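You operate a simulated robot arm through the tools that you are given. There is no shell and no other tool.

You run a simulated two-armed robot. Do the job below in one go: nothing can be reset, and whatever is moved stays where it is left.

TASK
Finish weighing the order on the slip.
Fine: 100 g weight on the green plate, the dial adds the rest; sweets into the scoop pan till the display shows LEVEL; lock the beam last. Where these are worked on the way, their far stop is far enough and under half their travel is too little: beam lock.

The check looks at the end state, three seconds after you hand in, the way a careful person would. Anything else that was tipped, shoved, dropped, spilled or broken makes it a failure.

THE ROBOT
Two 7-joint arms with fingered hands on one trunk that stands fixed in place. Base frame: the origin is at the foot of the trunk, x ahead of it, y to its left, z up. Readings come in m, rad, newtons and seconds.
The left shoulder is at [0.013, 0.163, 1.244], the right one opposite. Payload 4 kg a hand.
The tool frame of a hand sits at the grasp point between the pads (the TCP): z along the fingers, y along the line on which they close. The tips reach 0.036 m beyond it. Largest opening 0.124 m; the body of the gripper starts 0.042 m behind the TCP. The gripper is a hand of 4 fingers: y runs from the thumb to the fingers, the wrist lies at [-0.015, -0.099, -0.189] in the tool frame, and closing takes about 1.5 s.
Orientation is that of the tool frame in the base frame, as [roll, pitch, yaw] about the fixed x, y, z axes, in that order (R = Rz(yaw) Ry(pitch) Rx(roll)). With the fingers straight down and the wrist toward the robot, the tool's x, y and z point along [0, 1, 0], [1, 0, 0] and [0, 0, -1] of the base frame.

THE INTERFACE
- The arms move only by the tool nudge_tool. It takes "left_plan", "right_plan" or both (then of equal length, played together; a hand with none holds still); each is a list of rows, each a list of 2 entries, a list of its own where there are three numbers: the shift along the tool's x, y, z in m, then the turn, a rotation vector about the tool's x, y, z in rad. In form: [[[tx, ty, tz], [ax, ay, az]], ...]. A call has 1 to 20 rows; each row shifts and turns the commanded pose from where the row before left it, along the tool's axes as they then stand. "left_gripper" and "right_gripper" are, for a hand that has rows, the gripper command, from -1 (fully open) to 1 (shut), values between in proportion, set as the call begins (left out, the last holds). A row lasts 0.2 s, in which the tool goes at most 0.05 m and 0.15 rad; a call with a longer step from one row to the next is refused whole, and so is a gripper value outside its range. Where a pose cannot be reached the arm comes as near as it can. A force on the tool above 40 N (or 10 N above the force at the start of the call, whichever is more), or a blocked arm, ends the call early, and 0.2 s more pass. The fingers move at their own pace (about 0.045 m/s each) and stop on an object; they squeeze with about 24 N. The grip force told is the motor's: it shows also when the fingers shut on nothing. Time passes only in rows, and 0.2 s behind the last, so rows that do not move let the fingers close. The reply holds the time, the measured pose of the TCP, the force on the tool along the base axes, the opening and the grip force, in the units named above and with some noise, with the torque about the TCP (base axes, N m) and any sound that the robot's microphone picked up.
- Cameras (640 x 400 px; columns grow to the right, rows downward): "scene" is now at [0.0786, -0.0471, 1.5217]; the picture's right is [-0.49, -0.87, 0.01], its down [-0.19, 0.10, -0.98] and it looks along [0.85, -0.48, -0.21] (base axes); focal length 312 px, centre (320, 200). "left" rides on the left gripper at [-0.075, -0.086, -0.123] in its tool frame; the picture's right is [-0.70, -0.34, 0.63], its down [0.65, -0.68, 0.35] and it looks along [0.31, 0.65, 0.69] (tool axes); focal length 275 px, centre (320, 200). "right" rides on the right gripper at [0.075, -0.086, -0.123] in its tool frame; the picture's right is [-0.70, 0.34, -0.63], its down [-0.64, -0.68, 0.35] and it looks along [-0.32, 0.65, 0.69] (tool axes); focal length 275 px, centre (320, 200). There is no depth. A picture from a camera that has moved, and an enlarged one, comes with that camera's place and axes in the base frame and with its lens. The place of the scene camera against the robot may be out by one fixed shift of up to 0.025 m in any direction.
- camera(camera): a new picture of that camera. The clock stands still meanwhile.
- move_column(by): slides the trunk up (or, below 0, down) by that many m; the arms and the scene camera ride with it, the base frame stays. It gives what a move gives, with no picture.
- curl_fingers(index, middle, ring, thumb_bend, thumb_turn, hand): sets how far each is bent, from 0 (flat) to 100 (curled in); at 30 the hand is open as for a grip, at 70 the pads meet at the TCP. One left out holds its place. A second passes; each finger stops where it meets its share of the squeeze, and holds until it gets a number again. A gripper value or a shape takes the hand back. It gives what a move gives, with no picture; readings hold the bend of each and the force on the fingers (four entries, about 0 where the hand has none), thumb and palm. thumb_turn goes from beside the hand (0) to across from the fingers (100), as for a grip.
- preshape(shape, hand): the hand has 4 fingers and takes this shape, open, in about a second: jaw (thumb against the fingers, like two jaws); tri (thumb and two fingers); tip (a fingertip pinch); poke (one finger out to press); point (the index stretched); flat (the hand flat); cup (the hand cupped); fist (a fist). The gripper value then closes the fingers along that shape, each until it touches; the sizes above hold for jaw. It gives what a move gives, with no picture.
- head_to(pan, tilt): turns the head with the scene camera to pan (to the left, within 1.501 rad either way) and tilt (down, from -0.506 to 1.204), counted from straight ahead of the robot. It gives what a move gives.
- inspect(camera, box): a new picture of the part [left, top, right, bottom] of that camera's present view, enlarged. The clock stands still meanwhile.
- sign_off(): hands the job in; it is judged then, once.

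Nothing tells you positions but the pictures and the camera data. Unless the task says otherwise, let go and move clear before handing in.

The tools are called after "Emit:" by a JSON object that holds its "name" and its "arguments". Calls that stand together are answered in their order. nudge_tool: Moves the arms, as the interface text tells. Its arguments: {"type":"object","properties":{"left_plan":{"type":"array","items":{"type":"array"}},"left_gripper":{"type":"number"},"right_plan":{"type":"array","items":{"type":"array"}},"right_gripper":{"type":"number"}},"required":[]} The other tools are called the same way: move_column (by) slides the trunk up or down; preshape (shape, hand) gives the hand a shape; curl_fingers (index, middle, ring, thumb_bend, thumb_turn, hand) moves the fingers one by one; head_to (pan, tilt) turns the head that bears the scene camera; camera (camera) takes a picture; inspect (camera, box) takes an enlarged picture of a part of a camera's view; sign_off () hands the job in.

At the start:

```text
clock: 0.0
left_tcp_pos: [0.6278, -0.071, 1.4675]
left_tool_rot: [3.141, 0.002, 1.572]
left_ft_force: [1.1, -0.6, -0.7]
left_wrist_torque: [-0.01, 0.03, -0.02]
left_gripper_width: 0.1236
left_grasp_force: 0.2
left_shape: jaw
left_bend: [30.0, 30.0, 30.0, 30.0, 98.0]
left_finger forces: [0.0, 0.0, 0.1, 0.1, 0.1, 0.0]
right_tcp_pos: [0.4375, -0.4581, 1.3942]
right_tool_rot: [-3.141, 0.001, 1.573]
right_ft_force: [0.0, 0.2, 0.4]
right_wrist_torque: [0.02, 0.01, 0.0]
right_gripper_width: 0.1236
right_grasp_force: 0.0
right_shape: jaw
right_bend: [30.0, 30.0, 30.0, 30.0, 98.0]
right_finger forces: [0.0, 0.1, 0.1, 0.1, 0.0, 0.0]
trunk travel left (down, up): [-0.4, 0.078]
head pan, tilt: [-0.511, 0.197]
```

scene: 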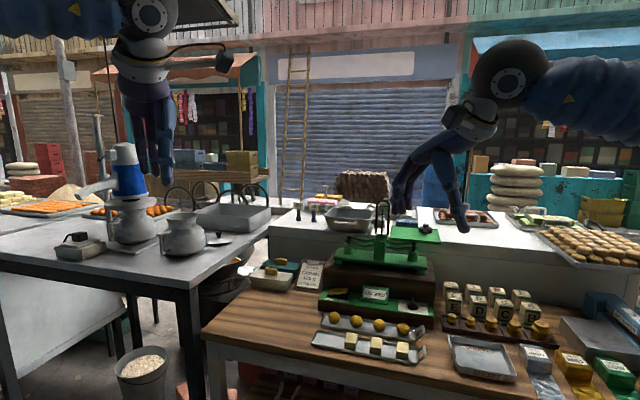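
right: 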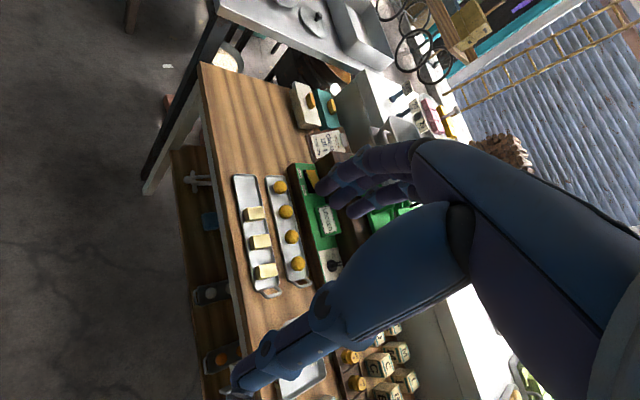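
left: 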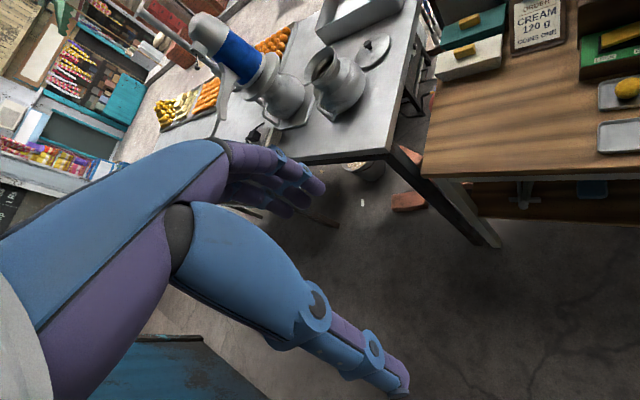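

I see a market stall with a green balance scale, weights, sweets in trays and an order slip. I'll look closely at the scale, slip, and the items before moving.

Emit:
{"name": "inspect", "arguments": {"camera": "scene", "box": [290, 190, 450, 290]}}

Emit:
{"name": "inspect", "arguments": {"camera": "scene", "box": [230, 250, 350, 325]}}

Emit:
{"name": "inspect", "arguments": {"camera": "scene", "box": [300, 280, 460, 380]}}

Emit:
{"name": "inspect", "arguments": {"camera": "scene", "box": [430, 270, 590, 370]}}

Emit:
{"name": "inspect", "arguments": {"camera": "left", "box": [420, 0, 640, 140]}}

```text
4.00 times, centred on (370, 240) of scene
camera zoom: at [0.0786, -0.0471, 1.5217], right [-0.49, -0.87, 0.01], down [-0.19, 0.1, -0.98], along [0.85, -0.48, -0.21], focal length 1250 px, centre (120, 40)
```

zoom: 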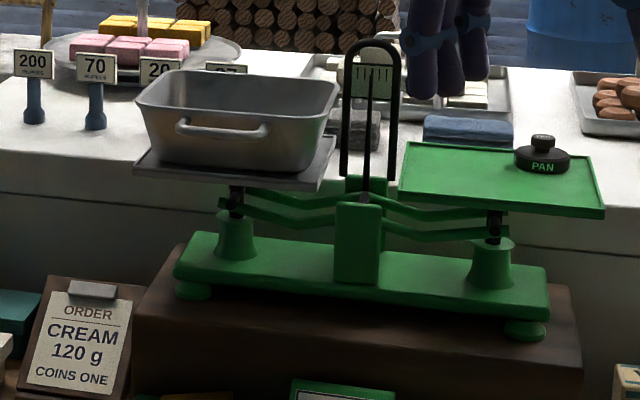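

```text
5.33 times, centred on (290, 288) of scene
camera zoom: at [0.0786, -0.0471, 1.5217], right [-0.49, -0.87, 0.01], down [-0.19, 0.1, -0.98], along [0.85, -0.48, -0.21], focal length 1666 px, centre (480, -267)
```

zoom: 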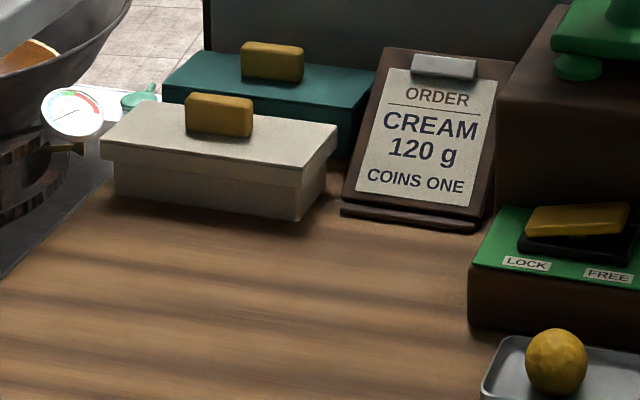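

```text
4.00 times, centred on (380, 330) of scene
camera zoom: at [0.0786, -0.0471, 1.5217], right [-0.49, -0.87, 0.01], down [-0.19, 0.1, -0.98], along [0.85, -0.48, -0.21], focal length 1250 px, centre (80, -320)
```

zoom: 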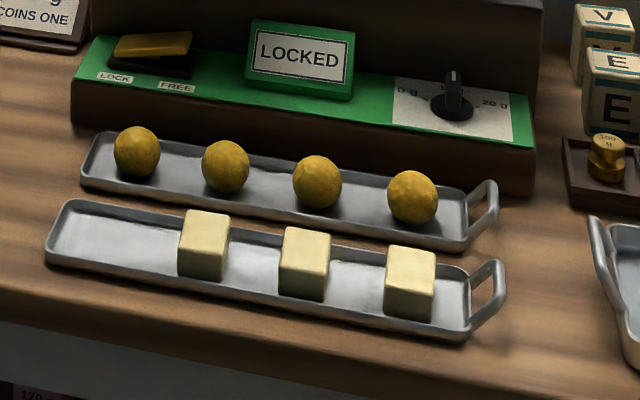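

```text
4.00 times, centred on (510, 320) of scene
camera zoom: at [0.0786, -0.0471, 1.5217], right [-0.49, -0.87, 0.01], down [-0.19, 0.1, -0.98], along [0.85, -0.48, -0.21], focal length 1250 px, centre (-440, -280)
```

zoom: 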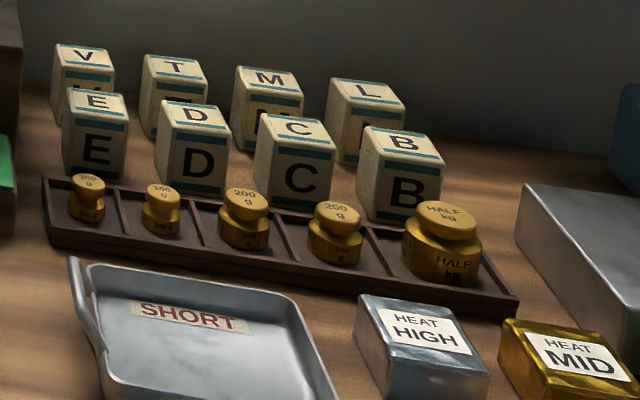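

```text
2.86 times, centred on (530, 70) of left
camera zoom: at [0.5421, -0.1463, 1.5903], right [-0.34, -0.7, -0.63], down [-0.68, 0.64, -0.35], along [0.65, 0.32, -0.69], focal length 786 px, centre (-280, 571)
```

zoom: 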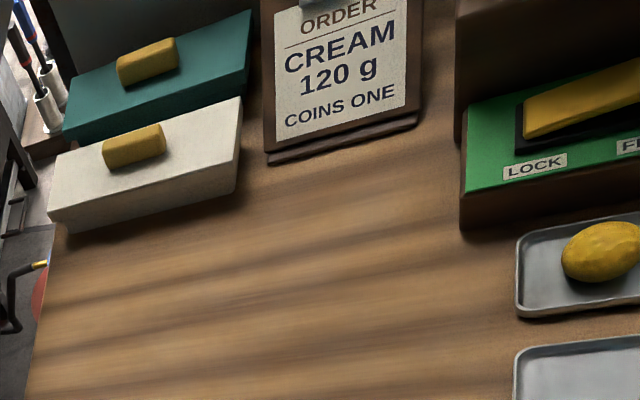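

The slip reads ORDER / CREAM 120 g / COINS ONE; cream cubes lie in the near tray, yellow balls behind. I'll look around further before moving anything.

Emit:
{"name": "head_to", "arguments": {"pan": -0.6, "tilt": 0.6}}

Emit:
{"name": "camera", "arguments": {"camera": "scene"}}

Emit:
{"name": "inspect", "arguments": {"camera": "right", "box": [170, 60, 410, 210]}}

Emit:
{"name": "inspect", "arguments": {"camera": "right", "box": [170, 160, 410, 310]}}

```text
clock: 0.9
left_tcp_pos: [0.628, -0.0714, 1.4673]
left_tool_rot: [3.14, -0.001, 1.572]
left_ft_force: [0.0, -1.0, 0.6]
left_wrist_torque: [0.02, 0.01, 0.0]
left_gripper_width: 0.1234
left_grasp_force: 0.1
left_shape: jaw
left_bend: [30.0, 30.0, 30.0, 30.0, 98.0]
left_finger forces: [0.1, 0.1, 0.0, 0.0, 0.0, 0.0]
right_tcp_pos: [0.4356, -0.4571, 1.3947]
right_tool_rot: [-3.141, -0.001, 1.571]
right_ft_force: [0.7, -0.2, 0.2]
right_wrist_torque: [0.01, 0.01, -0.03]
right_gripper_width: 0.1237
right_grasp_force: 0.1
right_shape: jaw
right_bend: [30.0, 30.0, 30.0, 30.0, 98.0]
right_finger forces: [0.0, 0.1, 0.0, 0.0, 0.1, 0.1]
trunk travel left (down, up): [-0.4, 0.078]
head pan, tilt: [-0.6, 0.6]
```

```text
taken
camera scene: at [0.0698, -0.0514, 1.4848], right [-0.56, -0.83, 0.01], down [-0.48, 0.32, -0.82], along [0.67, -0.47, -0.58], focal length 312 px, centre (320, 200)
```

scene: 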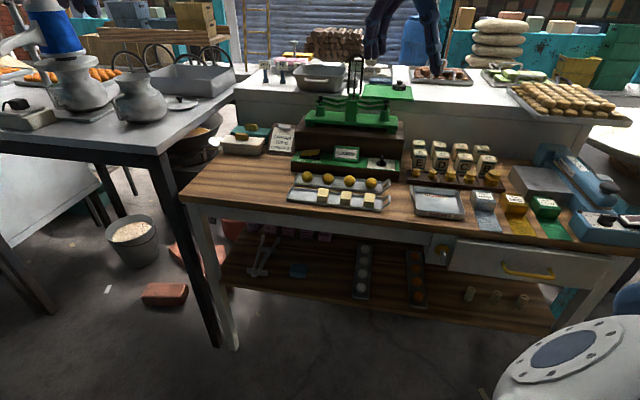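

```text
2.67 times, centred on (290, 135) of right
camera zoom: at [0.3508, -0.3822, 1.5157], right [0.34, -0.7, 0.63], down [-0.68, -0.65, -0.35], along [0.65, -0.31, -0.69], focal length 734 px, centre (400, 373)
```

zoom: 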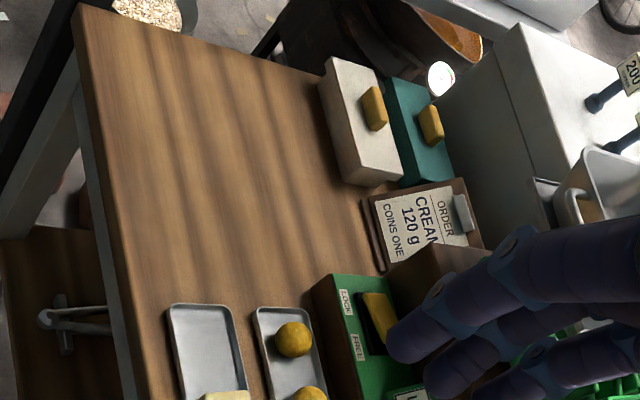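

```text
2.67 times, centred on (290, 235) of right
camera zoom: at [0.3508, -0.3822, 1.5157], right [0.34, -0.7, 0.63], down [-0.68, -0.65, -0.35], along [0.65, -0.31, -0.69], focal length 734 px, centre (400, 107)
```

zoom: 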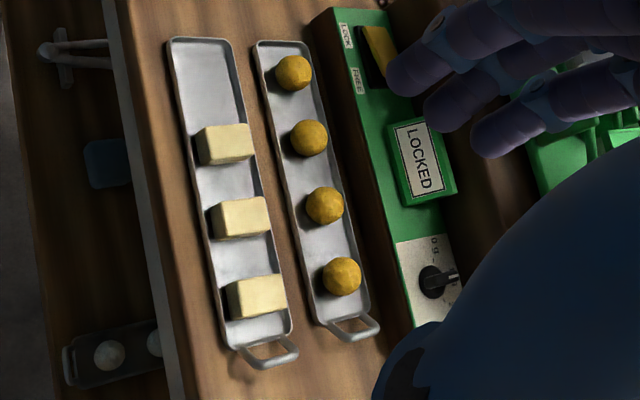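

Emit:
{"name": "inspect", "arguments": {"camera": "scene", "box": [210, 215, 370, 315]}}

Emit:
{"name": "inspect", "arguments": {"camera": "scene", "box": [340, 225, 560, 325]}}

Emit:
{"name": "inspect", "arguments": {"camera": "scene", "box": [400, 130, 640, 280]}}

Emit:
{"name": "inspect", "arguments": {"camera": "scene", "box": [210, 60, 450, 210]}}

Emit:
{"name": "inspect", "arguments": {"camera": "scene", "box": [280, 130, 440, 230]}}

```text
4.00 times, centred on (290, 265) of scene
camera zoom: at [0.0698, -0.0514, 1.4848], right [-0.56, -0.83, 0.01], down [-0.48, 0.32, -0.82], along [0.67, -0.47, -0.58], focal length 1250 px, centre (440, -60)
```

zoom: 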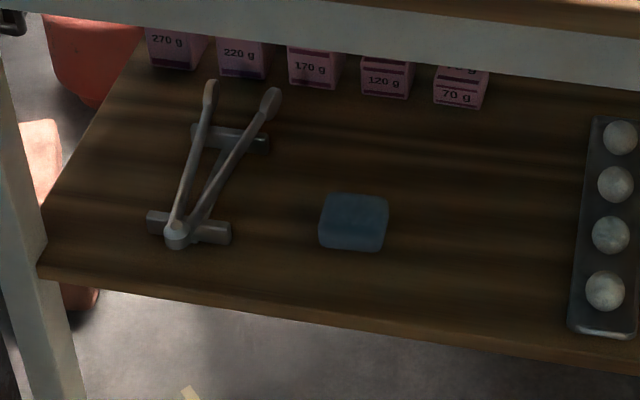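

```text
2.91 times, centred on (450, 275) of scene
camera zoom: at [0.0698, -0.0514, 1.4848], right [-0.56, -0.83, 0.01], down [-0.48, 0.32, -0.82], along [0.67, -0.47, -0.58], focal length 909 px, centre (-58, -18)
```

zoom: 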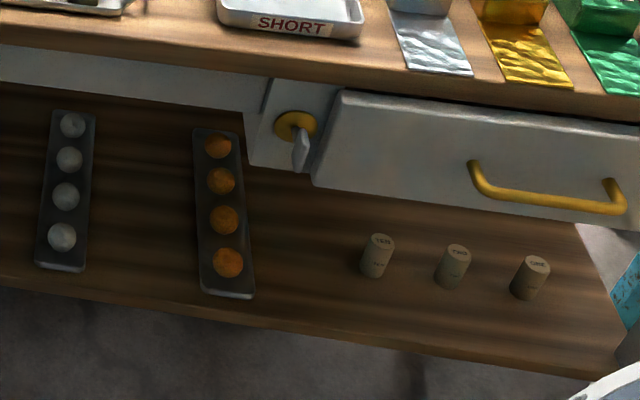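

```text
2.67 times, centred on (520, 205) of scene
camera zoom: at [0.0698, -0.0514, 1.4848], right [-0.56, -0.83, 0.01], down [-0.48, 0.32, -0.82], along [0.67, -0.47, -0.58], focal length 833 px, centre (-213, 187)
```

zoom: 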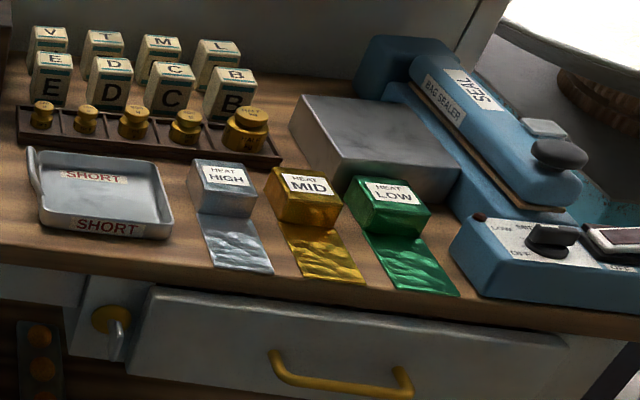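

```text
2.67 times, centred on (330, 135) of scene
camera zoom: at [0.0698, -0.0514, 1.4848], right [-0.56, -0.83, 0.01], down [-0.48, 0.32, -0.82], along [0.67, -0.47, -0.58], focal length 833 px, centre (293, 373)
```

zoom: 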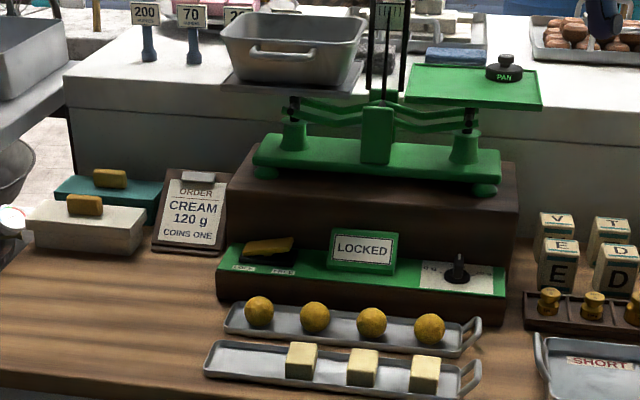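

```text
4.00 times, centred on (360, 180) of scene
camera zoom: at [0.0698, -0.0514, 1.4848], right [-0.56, -0.83, 0.01], down [-0.48, 0.32, -0.82], along [0.67, -0.47, -0.58], focal length 1250 px, centre (160, 280)
```

zoom: 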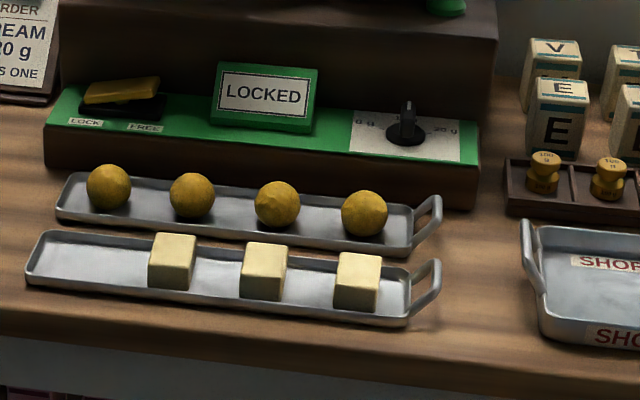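

The shelf holds coin rolls and other sweets, which belong to other work. The pan and weights matter here, so I'll zoom in on the pan, signs, dial and lever.

Emit:
{"name": "inspect", "arguments": {"camera": "scene", "box": [250, 50, 410, 150]}}

Emit:
{"name": "inspect", "arguments": {"camera": "scene", "box": [290, 145, 350, 182]}}

Emit:
{"name": "inspect", "arguments": {"camera": "scene", "box": [360, 145, 420, 182]}}

Emit:
{"name": "inspect", "arguments": {"camera": "scene", "box": [400, 145, 500, 207]}}

Emit:
{"name": "inspect", "arguments": {"camera": "scene", "box": [200, 225, 340, 312]}}

```text
4.00 times, centred on (330, 100) of scene
camera zoom: at [0.0698, -0.0514, 1.4848], right [-0.56, -0.83, 0.01], down [-0.48, 0.32, -0.82], along [0.67, -0.47, -0.58], focal length 1250 px, centre (280, 600)
```

zoom: 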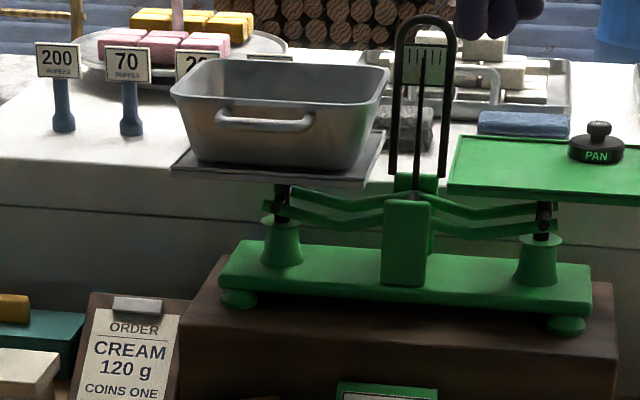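

```text
10.67 times, centred on (320, 164) of scene
camera zoom: at [0.0698, -0.0514, 1.4848], right [-0.56, -0.83, 0.01], down [-0.48, 0.32, -0.82], along [0.67, -0.47, -0.58], focal length 3333 px, centre (320, 589)
```

zoom: 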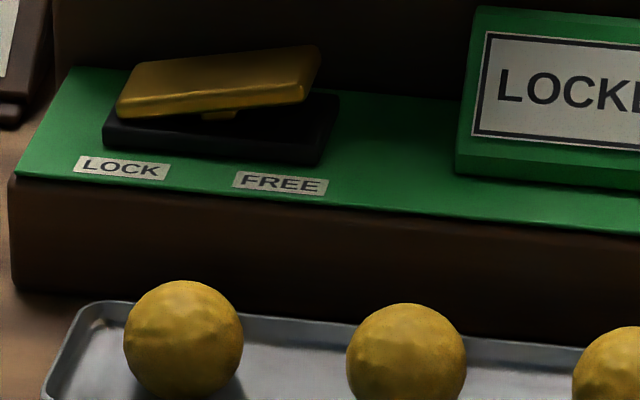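

```text
10.67 times, centred on (390, 164) of scene
camera zoom: at [0.0698, -0.0514, 1.4848], right [-0.56, -0.83, 0.01], down [-0.48, 0.32, -0.82], along [0.67, -0.47, -0.58], focal length 3333 px, centre (-427, 589)
```

zoom: 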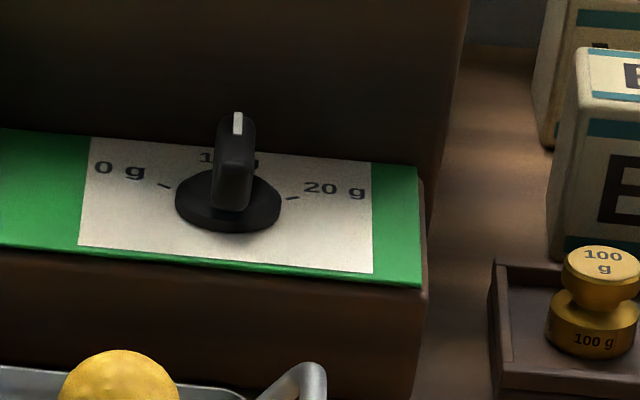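

```text
6.40 times, centred on (450, 176) of scene
camera zoom: at [0.0698, -0.0514, 1.4848], right [-0.56, -0.83, 0.01], down [-0.48, 0.32, -0.82], along [0.67, -0.47, -0.58], focal length 2000 px, centre (-512, 354)
```

zoom: 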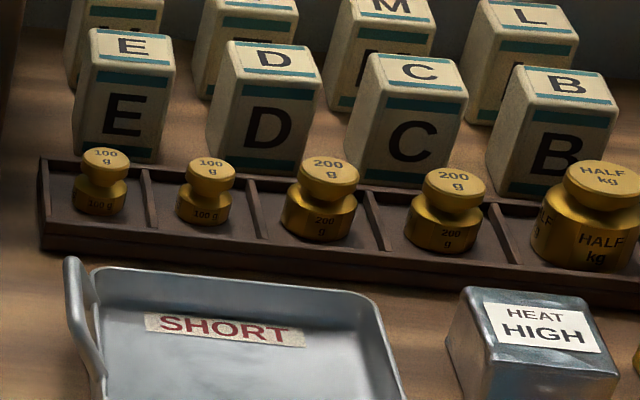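

```text
4.57 times, centred on (270, 268) of scene
camera zoom: at [0.0698, -0.0514, 1.4848], right [-0.56, -0.83, 0.01], down [-0.48, 0.32, -0.82], along [0.67, -0.47, -0.58], focal length 1428 px, centre (549, -113)
```

zoom: 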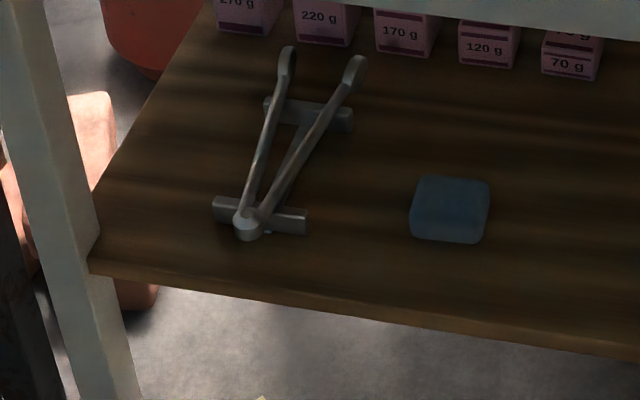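

Cubes sit near [0.70,-0.50,0.95] in a tray running about 45° to the base axes; the pan is near [0.95,-0.65,1.24]. I'll turn the right hand about 45° toward the table and raise it for a look into the pan.

Emit:
{"name": "nudge_tool", "arguments": {"right_plan": [[[0, 0, -0.015], [0, 0, 0.131]], [[0, 0, -0.015], [0, 0, 0.131]], [[0, 0, -0.015], [0, 0, 0.131]], [[0, 0, -0.015], [0, 0, 0.131]], [[0, 0, -0.015], [0, 0, 0.131]], [[0, 0, -0.015], [0, 0, 0.131]]]}}

Emit:
{"name": "camera", "arguments": {"camera": "right"}}

Emit:
{"name": "camera", "arguments": {"camera": "scene"}}

```text
clock: 2.3
left_tcp_pos: [0.6284, -0.0703, 1.4672]
left_tool_rot: [3.14, 0.001, 1.575]
left_ft_force: [0.5, 0.0, -0.3]
left_wrist_torque: [-0.04, 0.03, -0.02]
left_gripper_width: 0.1236
left_grasp_force: 0.0
left_shape: jaw
left_bend: [30.0, 30.0, 30.0, 30.0, 98.0]
left_finger forces: [0.1, 0.0, 0.1, 0.0, 0.0, 0.0]
right_tcp_pos: [0.4368, -0.4557, 1.4844]
right_tool_rot: [3.14, 0.001, 0.783]
right_ft_force: [0.0, 0.1, -0.6]
right_wrist_torque: [-0.03, 0.03, 0.02]
right_gripper_width: 0.1236
right_grasp_force: 0.1
right_shape: jaw
right_bend: [30.0, 30.0, 30.0, 30.0, 98.0]
right_finger forces: [0.0, 0.0, 0.0, 0.0, 0.0, 0.0]
trunk travel left (down, up): [-0.4, 0.078]
head pan, tilt: [-0.6, 0.6]
```

```text
taken
camera right: at [0.4298, -0.3415, 1.6057], right [-0.26, -0.73, 0.63], down [-0.94, 0.03, -0.35], along [0.23, -0.68, -0.69], focal length 275 px, centre (320, 200)
```

right: 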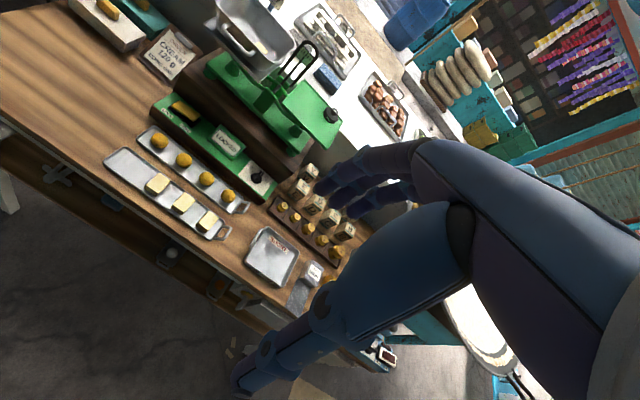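

```text
taken
camera scene: at [0.0697, -0.0499, 1.4848], right [-0.56, -0.83, 0.01], down [-0.48, 0.32, -0.82], along [0.67, -0.47, -0.58], focal length 312 px, centre (320, 200)
```

scene: 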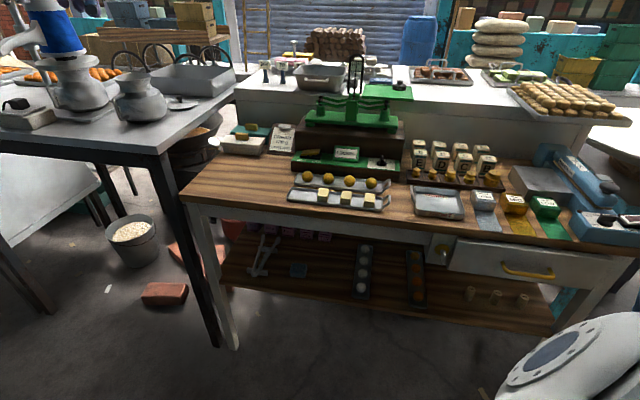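

Now the right camera sees the whole work area; the pan is top left in its view. I'll zoom in on it.

Emit:
{"name": "inspect", "arguments": {"camera": "right", "box": [190, 0, 350, 100]}}

Emit:
{"name": "inspect", "arguments": {"camera": "right", "box": [90, 80, 290, 205]}}

Emit:
{"name": "inspect", "arguments": {"camera": "right", "box": [230, 140, 370, 228]}}

Emit:
{"name": "inspect", "arguments": {"camera": "scene", "box": [270, 50, 430, 150]}}

Emit:
{"name": "inspect", "arguments": {"camera": "scene", "box": [270, 135, 430, 235]}}

```text
4.00 times, centred on (270, 50) of right
camera zoom: at [0.4298, -0.3415, 1.6057], right [-0.26, -0.73, 0.63], down [-0.94, 0.03, -0.35], along [0.23, -0.68, -0.69], focal length 1101 px, centre (520, 800)
```

zoom: 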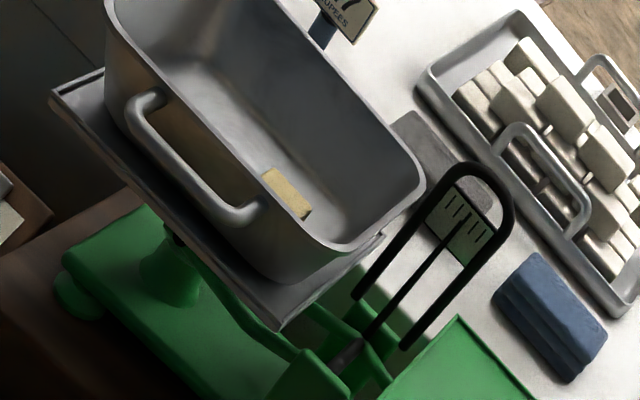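

```text
3.20 times, centred on (190, 142) of right
camera zoom: at [0.4298, -0.3415, 1.6057], right [-0.26, -0.73, 0.63], down [-0.94, 0.03, -0.35], along [0.23, -0.68, -0.69], focal length 881 px, centre (736, 384)
```

zoom: 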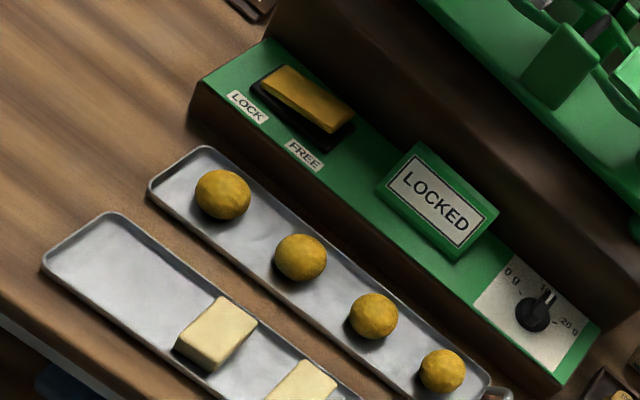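

```text
4.55 times, centred on (300, 184) of right
camera zoom: at [0.4298, -0.3415, 1.6057], right [-0.26, -0.73, 0.63], down [-0.94, 0.03, -0.35], along [0.23, -0.68, -0.69], focal length 1251 px, centre (411, 273)
```

zoom: 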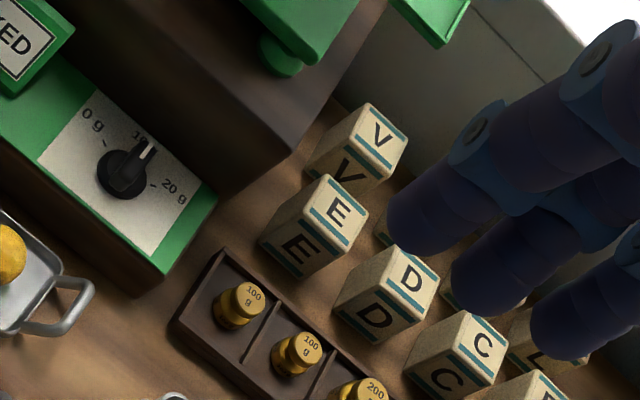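

```text
4.00 times, centred on (350, 100) of scene
camera zoom: at [0.0697, -0.0499, 1.4848], right [-0.56, -0.83, 0.01], down [-0.48, 0.32, -0.82], along [0.67, -0.47, -0.58], focal length 1250 px, centre (200, 600)
```

zoom: 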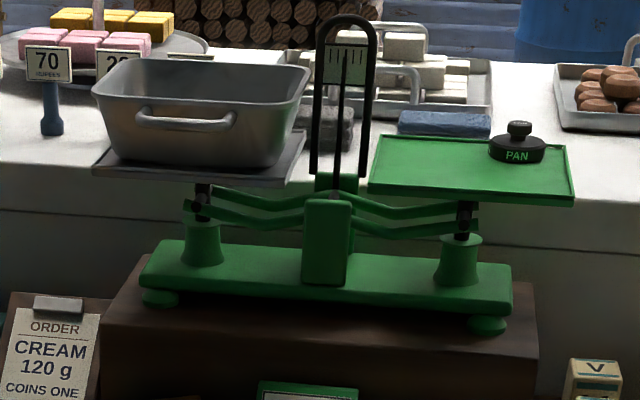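

```text
4.00 times, centred on (350, 185) of scene
camera zoom: at [0.0697, -0.0499, 1.4848], right [-0.56, -0.83, 0.01], down [-0.48, 0.32, -0.82], along [0.67, -0.47, -0.58], focal length 1250 px, centre (200, 260)
```

zoom: 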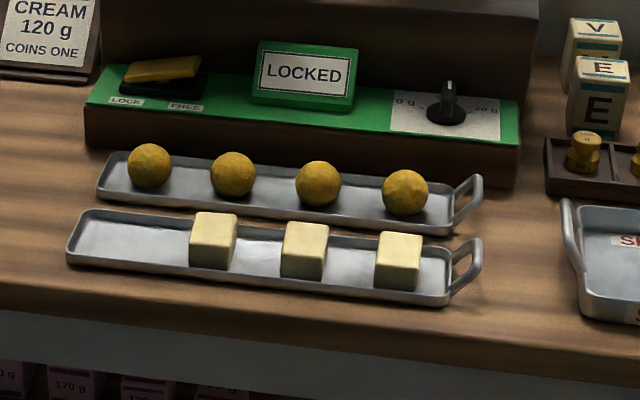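

The pan already holds one cream cube, so the cubes are the order's sweets; dial stands at 10 g, display LOCKED. I'll raise the trunk for reach to the pan, then try the hand's shapes in free air.

Emit:
{"name": "move_column", "arguments": {"by": 0.075}}

Emit:
{"name": "preshape", "arguments": {"shape": "tri", "hand": "right"}}

Emit:
{"name": "camera", "arguments": {"camera": "right"}}

Emit:
{"name": "head_to", "arguments": {"pan": -0.75, "tilt": 0.45}}

Emit:
{"name": "camera", "arguments": {"camera": "scene"}}

```text
clock: 3.4
left_tcp_pos: [0.6293, -0.0709, 1.5416]
left_tool_rot: [3.14, 0.0, 1.572]
left_ft_force: [0.6, -0.3, -0.4]
left_wrist_torque: [0.02, 0.02, -0.01]
left_gripper_width: 0.1235
left_grasp_force: 0.1
left_shape: jaw
left_bend: [30.0, 30.0, 30.0, 30.0, 98.0]
left_finger forces: [0.1, 0.0, 0.0, 0.0, 0.0, 0.1]
right_tcp_pos: [0.4371, -0.4557, 1.5594]
right_tool_rot: [-3.141, -0.001, 0.787]
right_ft_force: [-0.4, -0.1, -0.6]
right_wrist_torque: [0.02, 0.02, 0.03]
right_gripper_width: 0.1236
right_grasp_force: 0.1
right_shape: jaw
right_bend: [30.0, 30.0, 30.0, 30.0, 98.0]
right_finger forces: [0.0, 0.1, 0.0, 0.1, 0.0, 0.1]
trunk travel left (down, up): [-0.475, 0.003]
head pan, tilt: [-0.6, 0.6]
```

```text
clock: 4.3
left_tcp_pos: [0.6281, -0.0705, 1.5405]
left_tool_rot: [3.14, 0.001, 1.572]
left_ft_force: [0.0, 0.2, -0.6]
left_wrist_torque: [0.02, 0.04, 0.01]
left_gripper_width: 0.1236
left_grasp_force: 0.1
left_shape: jaw
left_bend: [30.0, 30.0, 30.0, 30.0, 98.0]
left_finger forces: [0.0, 0.0, 0.1, 0.0, 0.0, 0.0]
right_tcp_pos: [0.4368, -0.4574, 1.5598]
right_tool_rot: [3.14, -0.001, 0.786]
right_ft_force: [-0.7, -0.4, 0.3]
right_wrist_torque: [-0.02, 0.02, 0.0]
right_gripper_width: 0.1238
right_grasp_force: 0.0
right_shape: tri
right_bend: [30.0, 30.0, 99.0, 30.0, 98.0]
right_finger forces: [0.0, 0.0, 0.0, 0.1, 0.0, 0.1]
trunk travel left (down, up): [-0.475, 0.003]
head pan, tilt: [-0.6, 0.6]
```

```text
taken
camera right: at [0.4291, -0.3435, 1.6807], right [-0.25, -0.73, 0.63], down [-0.94, 0.03, -0.35], along [0.24, -0.68, -0.69], focal length 275 px, centre (320, 200)
```

right: 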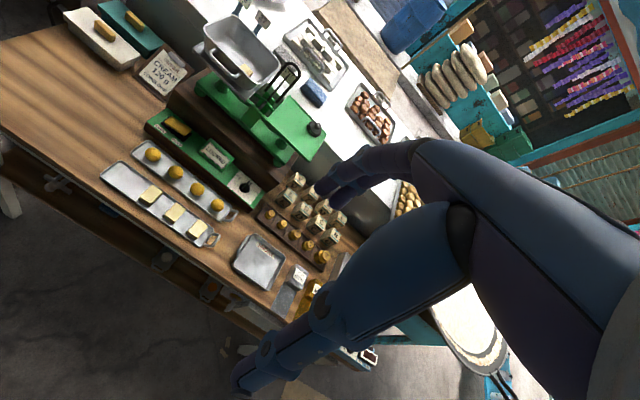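

```text
clock: 5.0
left_tcp_pos: [0.6279, -0.0715, 1.5417]
left_tool_rot: [3.141, -0.001, 1.571]
left_ft_force: [0.9, 0.0, -0.2]
left_wrist_torque: [0.01, 0.02, 0.0]
left_gripper_width: 0.1233
left_grasp_force: 0.0
left_shape: jaw
left_bend: [30.0, 30.0, 30.0, 30.0, 98.0]
left_finger forces: [0.0, 0.1, 0.2, 0.0, 0.0, 0.1]
right_tcp_pos: [0.4359, -0.4579, 1.5589]
right_tool_rot: [3.139, -0.001, 0.785]
right_ft_force: [-0.1, -0.5, -0.6]
right_wrist_torque: [-0.01, 0.02, 0.0]
right_gripper_width: 0.1237
right_grasp_force: 0.0
right_shape: tri
right_bend: [30.0, 30.0, 99.0, 30.0, 98.0]
right_finger forces: [0.1, 0.1, 0.1, 0.1, 0.0, 0.0]
trunk travel left (down, up): [-0.475, 0.003]
head pan, tilt: [-0.75, 0.45]
```

```text
taken
camera scene: at [0.0572, -0.064, 1.5743], right [-0.68, -0.73, 0.0], down [-0.32, 0.3, -0.9], along [0.66, -0.61, -0.44], focal length 312 px, centre (320, 200)
```

scene: 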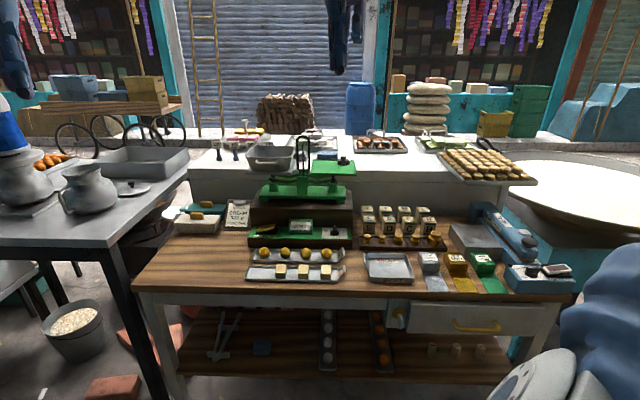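

Tri shape folds the ring finger away. I'll move the right hand to about 0.19 m above the first cube so the scene camera can show the hand next to it.

Emit:
{"name": "nudge_tool", "arguments": {"right_plan": [[[0.0146, 0.0202, 0.036], [0, 0, 0]], [[0.0146, 0.0202, 0.036], [0, 0, 0]], [[0.0146, 0.0202, 0.036], [0, 0, 0]], [[0.0146, 0.0202, 0.036], [0, 0, 0]], [[0.0146, 0.0202, 0.036], [0, 0, 0]], [[0.0146, 0.0202, 0.036], [0, 0, 0]], [[0.0146, 0.0202, 0.036], [0, 0, 0]], [[0.0146, 0.0202, 0.036], [0, 0, 0]], [[0.0146, 0.0202, 0.036], [0, 0, 0]], [[0.0146, 0.0202, 0.036], [0, 0, 0]], [[0.0146, 0.0202, 0.036], [0, 0, 0]]]}}

Emit:
{"name": "camera", "arguments": {"camera": "right"}}

Emit:
{"name": "camera", "arguments": {"camera": "scene"}}

Emit:
{"name": "inspect", "arguments": {"camera": "scene", "box": [220, 150, 400, 300]}}

```text
clock: 7.4
left_tcp_pos: [0.6305, -0.0723, 1.5412]
left_tool_rot: [3.141, -0.001, 1.571]
left_ft_force: [1.0, 0.0, -0.1]
left_wrist_torque: [0.0, -0.01, 0.0]
left_gripper_width: 0.1235
left_grasp_force: 0.0
left_shape: jaw
left_bend: [30.0, 30.0, 30.0, 30.0, 98.0]
left_finger forces: [0.0, 0.1, 0.0, 0.0, 0.0, 0.0]
right_tcp_pos: [0.7109, -0.5005, 1.1629]
right_tool_rot: [-3.139, 0.0, 0.784]
right_ft_force: [0.5, 0.3, -0.7]
right_wrist_torque: [0.02, 0.05, 0.01]
right_gripper_width: 0.1236
right_grasp_force: 0.2
right_shape: tri
right_bend: [30.0, 30.0, 99.0, 30.0, 98.0]
right_finger forces: [0.1, 0.0, 0.1, 0.1, 0.1, 0.1]
trunk travel left (down, up): [-0.475, 0.003]
head pan, tilt: [-0.75, 0.45]
```

```text
taken
camera right: at [0.704, -0.3873, 1.2843], right [-0.25, -0.73, 0.63], down [-0.94, 0.03, -0.34], along [0.23, -0.68, -0.69], focal length 275 px, centre (320, 200)
```

right: 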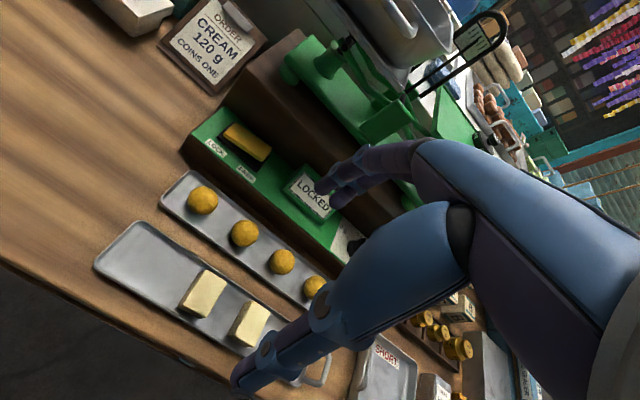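

```text
taken
camera scene: at [0.0596, -0.0641, 1.5742], right [-0.68, -0.73, 0.0], down [-0.32, 0.3, -0.9], along [0.66, -0.61, -0.44], focal length 312 px, centre (320, 200)
```

scene: 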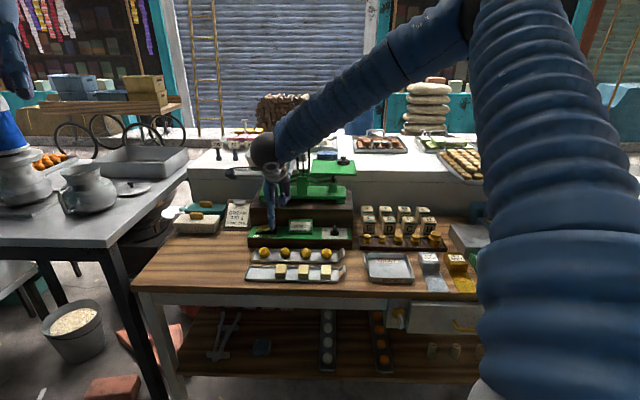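

```text
2.67 times, centred on (310, 225) of scene
camera zoom: at [0.0596, -0.0641, 1.5742], right [-0.68, -0.73, 0.0], down [-0.32, 0.3, -0.9], along [0.66, -0.61, -0.44], focal length 833 px, centre (347, 133)
```

zoom: 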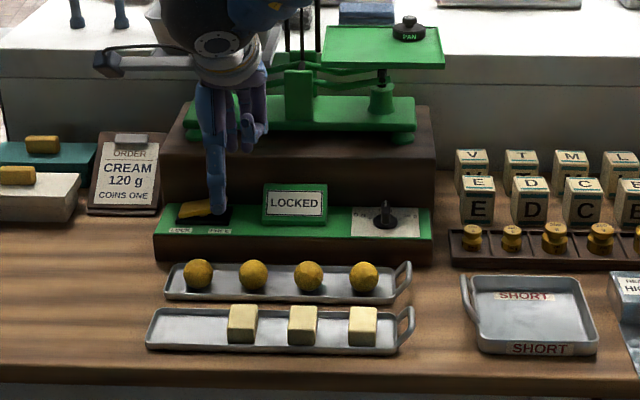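

The hand hangs above cube 1 as expected. I'll turn the left hand so its camera gives a second view of the right hand and table.

Emit:
{"name": "nudge_tool", "arguments": {"left_plan": [[[0, 0, 0], [0, 0, 0.148]], [[0, 0, 0], [0, 0, 0.148]], [[0, 0, 0], [0, 0, 0.148]], [[0, 0, 0], [0, 0, 0.148]], [[0, 0, 0], [0, 0, 0.148]], [[0, 0, 0], [0, 0, 0.148]], [[0, 0, 0], [0, 0, 0.148]], [[0, 0, 0], [0, 0, 0.148]], [[0, 0, 0], [0, 0, 0.148]], [[0, 0, 0], [0, 0, 0.148]]]}}

Emit:
{"name": "camera", "arguments": {"camera": "left"}}

```text
clock: 9.6
left_tcp_pos: [0.6284, -0.0713, 1.5408]
left_tool_rot: [3.14, -0.001, 0.387]
left_ft_force: [0.6, -0.5, -0.6]
left_wrist_torque: [-0.02, -0.01, -0.01]
left_gripper_width: 0.1237
left_grasp_force: 0.0
left_shape: jaw
left_bend: [30.0, 30.0, 30.0, 30.0, 98.0]
left_finger forces: [0.0, 0.0, 0.1, 0.0, 0.1, 0.0]
left hand out of reach, approached as far as the arm can: row 9, 10
right_tcp_pos: [0.709, -0.5004, 1.1645]
right_tool_rot: [3.141, -0.001, 0.785]
right_ft_force: [-0.3, 0.8, 0.6]
right_wrist_torque: [0.01, -0.01, -0.01]
right_gripper_width: 0.124
right_grasp_force: 0.0
right_shape: tri
right_bend: [30.0, 30.0, 99.0, 30.0, 98.0]
right_finger forces: [0.0, 0.0, 0.0, 0.0, 0.0, 0.0]
trunk travel left (down, up): [-0.475, 0.003]
head pan, tilt: [-0.75, 0.45]
```

```text
taken
camera left: at [0.5261, -0.02, 1.6645], right [-0.77, 0.05, -0.64], down [0.34, 0.87, -0.35], along [0.54, -0.48, -0.69], focal length 275 px, centre (320, 200)
```

left: 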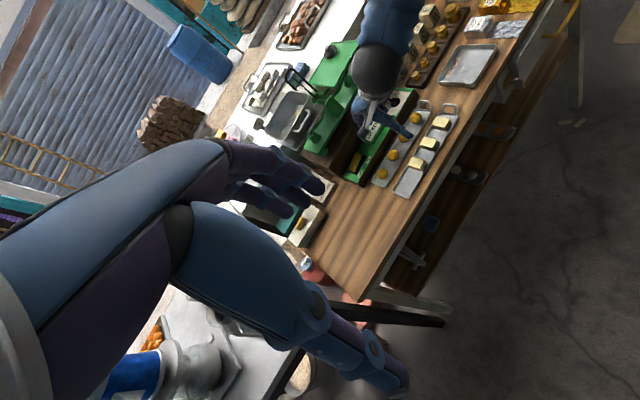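

Emit:
{"name": "inspect", "arguments": {"camera": "left", "box": [300, 60, 480, 210]}}

Emit:
{"name": "inspect", "arguments": {"camera": "left", "box": [240, 50, 360, 150]}}

```text
2.67 times, centred on (390, 135) of left
camera zoom: at [0.5261, -0.02, 1.6645], right [-0.77, 0.05, -0.64], down [0.34, 0.87, -0.35], along [0.54, -0.48, -0.69], focal length 734 px, centre (133, 373)
```

zoom: 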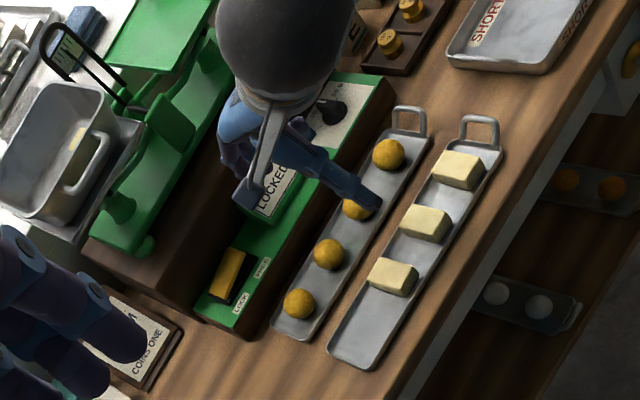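

```text
4.00 times, centred on (300, 100) of left
camera zoom: at [0.5261, -0.02, 1.6645], right [-0.77, 0.05, -0.64], down [0.34, 0.87, -0.35], along [0.54, -0.48, -0.69], focal length 1101 px, centre (400, 600)
```

zoom: 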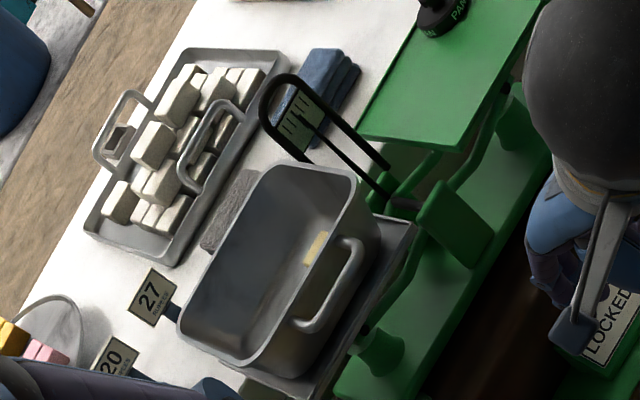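

Cube 1 is at about (0.708,-0.498), top at 0.96. I'll narrow the hand and go down partway, then look again.

Emit:
{"name": "nudge_tool", "arguments": {"right_plan": [[[0, 0, 0.03], [0, 0, 0]], [[0, 0, 0.03], [0, 0, 0]], [[0, 0, 0.03], [0, 0, 0]], [[0, 0, 0.03], [0, 0, 0]], [[0, 0, 0.0], [0, 0, 0]], [[0, 0, 0.0], [0, 0, 0]]], "right_gripper": -0.15}}

Emit:
{"name": "camera", "arguments": {"camera": "right"}}

Emit:
{"name": "inspect", "arguments": {"camera": "left", "box": [330, 80, 490, 205]}}

Emit:
{"name": "inspect", "arguments": {"camera": "scene", "box": [220, 180, 380, 300]}}

```text
clock: 11.0
left_tcp_pos: [0.6273, -0.0713, 1.541]
left_tool_rot: [3.139, -0.001, 0.387]
left_ft_force: [0.2, -0.2, -0.4]
left_wrist_torque: [-0.03, -0.04, 0.02]
left_gripper_width: 0.1235
left_grasp_force: 0.1
left_shape: jaw
left_bend: [30.0, 30.0, 30.0, 30.0, 98.0]
left_finger forces: [0.0, 0.0, 0.1, 0.1, 0.0, 0.1]
right_tcp_pos: [0.7107, -0.5001, 1.045]
right_tool_rot: [-3.141, 0.0, 0.786]
right_ft_force: [0.2, 0.1, 0.7]
right_wrist_torque: [0.0, -0.01, -0.01]
right_gripper_width: 0.0717
right_grasp_force: 0.1
right_shape: tri
right_bend: [39.0, 43.0, 99.0, 54.0, 99.0]
right_finger forces: [0.1, 0.0, 0.0, 0.0, 0.1, 0.1]
trunk travel left (down, up): [-0.475, 0.003]
head pan, tilt: [-0.75, 0.45]
```

```text
taken
camera right: at [0.7021, -0.3858, 1.1656], right [-0.25, -0.73, 0.63], down [-0.94, 0.03, -0.35], along [0.24, -0.68, -0.69], focal length 275 px, centre (320, 200)
```

right: 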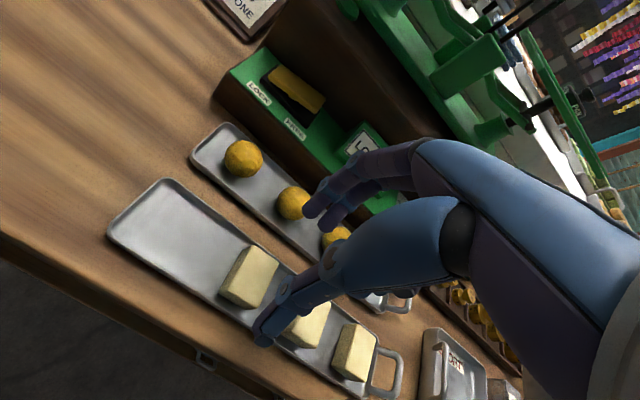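

```text
3.20 times, centred on (410, 142) of left
camera zoom: at [0.5259, -0.0199, 1.6645], right [-0.77, 0.05, -0.64], down [0.34, 0.87, -0.35], along [0.54, -0.48, -0.69], focal length 881 px, centre (32, 384)
```

zoom: 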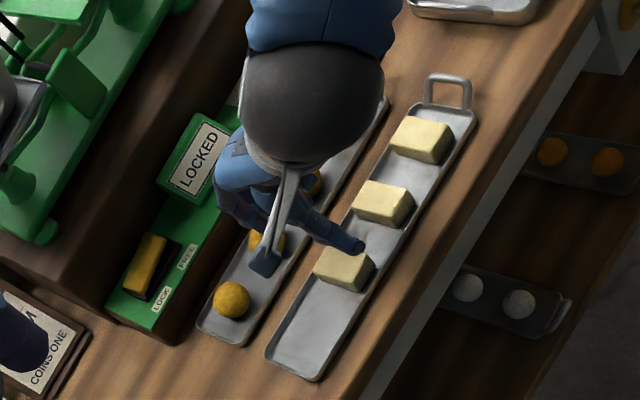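

```text
3.33 times, centred on (300, 240) of scene
camera zoom: at [0.0575, -0.064, 1.5743], right [-0.68, -0.73, 0.0], down [-0.32, 0.3, -0.9], along [0.66, -0.61, -0.44], focal length 1042 px, centre (387, 67)
```

zoom: 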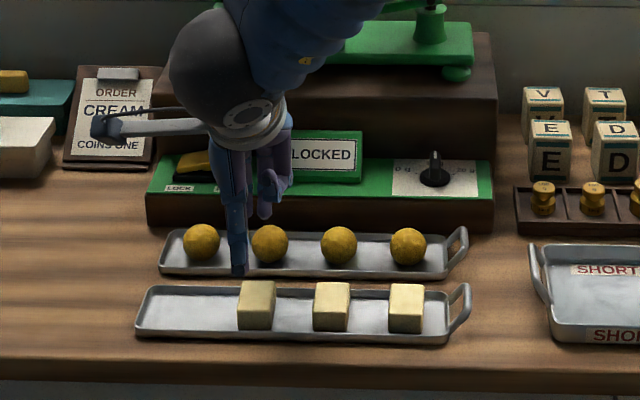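

The tips reach as expected and cube 1 is just under the hand. I'll shift slightly, narrow the grip and lower until the tips straddle the cube's top half above the tray rim.

Emit:
{"name": "nudge_tool", "arguments": {"right_plan": [[[0.005, -0.003, 0.01], [0, 0, 0]], [[0, 0, 0.02], [0, 0, 0]], [[0, 0, 0.0], [0, 0, 0]]], "right_gripper": 0.0}}

Emit:
{"name": "camera", "arguments": {"camera": "right"}}

Emit:
{"name": "inspect", "arguments": {"camera": "scene", "box": [240, 220, 320, 290]}}

Emit:
{"name": "inspect", "arguments": {"camera": "left", "box": [360, 110, 460, 185]}}

```text
clock: 11.8
left_tcp_pos: [0.6267, -0.0707, 1.5423]
left_tool_rot: [-3.141, -0.001, 0.388]
left_ft_force: [0.4, -0.4, 0.5]
left_wrist_torque: [-0.02, -0.01, -0.01]
left_gripper_width: 0.1236
left_grasp_force: 0.0
left_shape: jaw
left_bend: [30.0, 30.0, 30.0, 30.0, 98.0]
left_finger forces: [0.0, 0.1, 0.1, 0.0, 0.0, 0.1]
right_tcp_pos: [0.7077, -0.4955, 1.0133]
right_tool_rot: [-3.141, 0.0, 0.785]
right_ft_force: [0.5, -0.4, -0.6]
right_wrist_torque: [0.0, -0.04, 0.01]
right_gripper_width: 0.0623
right_grasp_force: 0.1
right_shape: tri
right_bend: [42.0, 46.0, 99.0, 56.0, 100.0]
right_finger forces: [0.0, 0.0, 0.1, 0.0, 0.0, 0.0]
trunk travel left (down, up): [-0.475, 0.003]
head pan, tilt: [-0.75, 0.45]
```

```text
taken
camera right: at [0.7016, -0.3815, 1.1351], right [-0.25, -0.73, 0.63], down [-0.94, 0.03, -0.35], along [0.24, -0.68, -0.69], focal length 275 px, centre (320, 200)
```

right: 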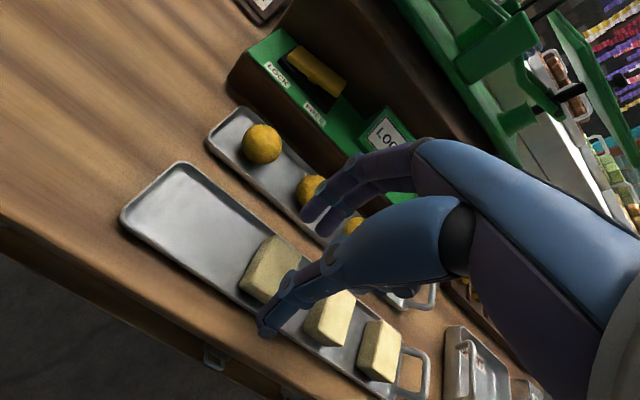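

```text
5.71 times, centred on (280, 255) of scene
camera zoom: at [0.0568, -0.0639, 1.5744], right [-0.68, -0.73, 0.0], down [-0.32, 0.3, -0.9], along [0.66, -0.61, -0.44], focal length 1785 px, centre (549, -114)
```

zoom: 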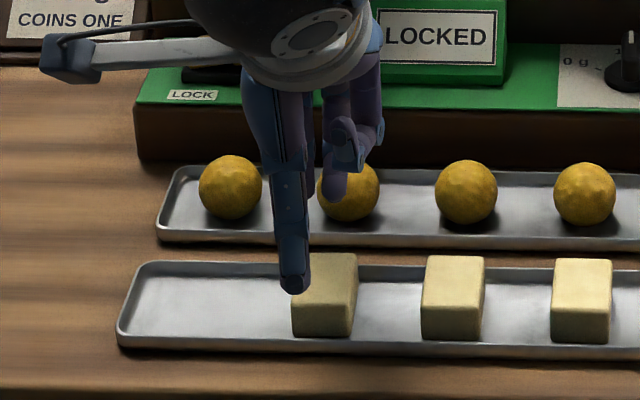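

```text
5.33 times, centred on (410, 148) of left
camera zoom: at [0.5252, -0.0199, 1.6648], right [-0.77, 0.05, -0.64], down [0.34, 0.87, -0.35], along [0.54, -0.48, -0.69], focal length 1468 px, centre (-160, 480)
```

zoom: 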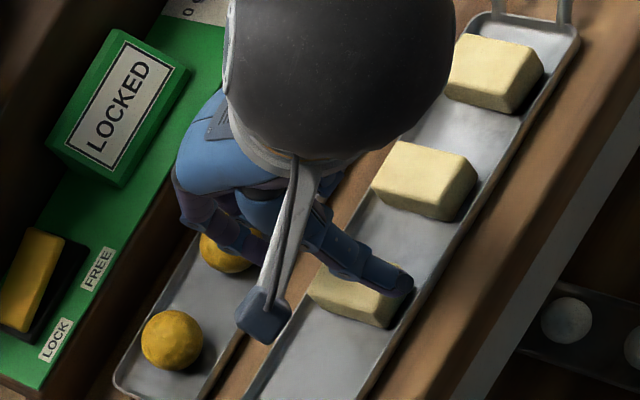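

Emit:
{"name": "inspect", "arguments": {"camera": "right", "box": [200, 160, 400, 360]}}

```text
2.00 times, centred on (300, 260) of right
camera zoom: at [0.7016, -0.3815, 1.1351], right [-0.25, -0.73, 0.63], down [-0.94, 0.03, -0.35], along [0.24, -0.68, -0.69], focal length 551 px, centre (360, 80)
```

zoom: 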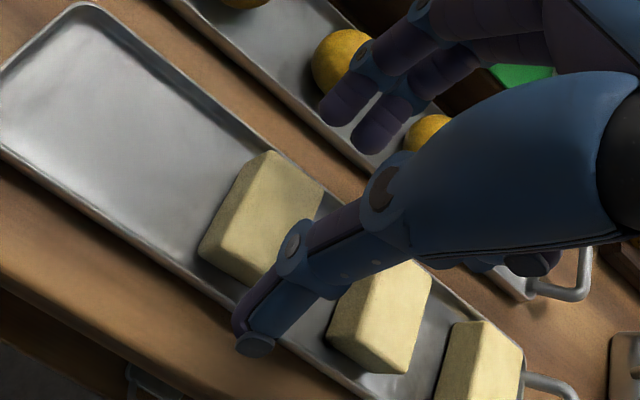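

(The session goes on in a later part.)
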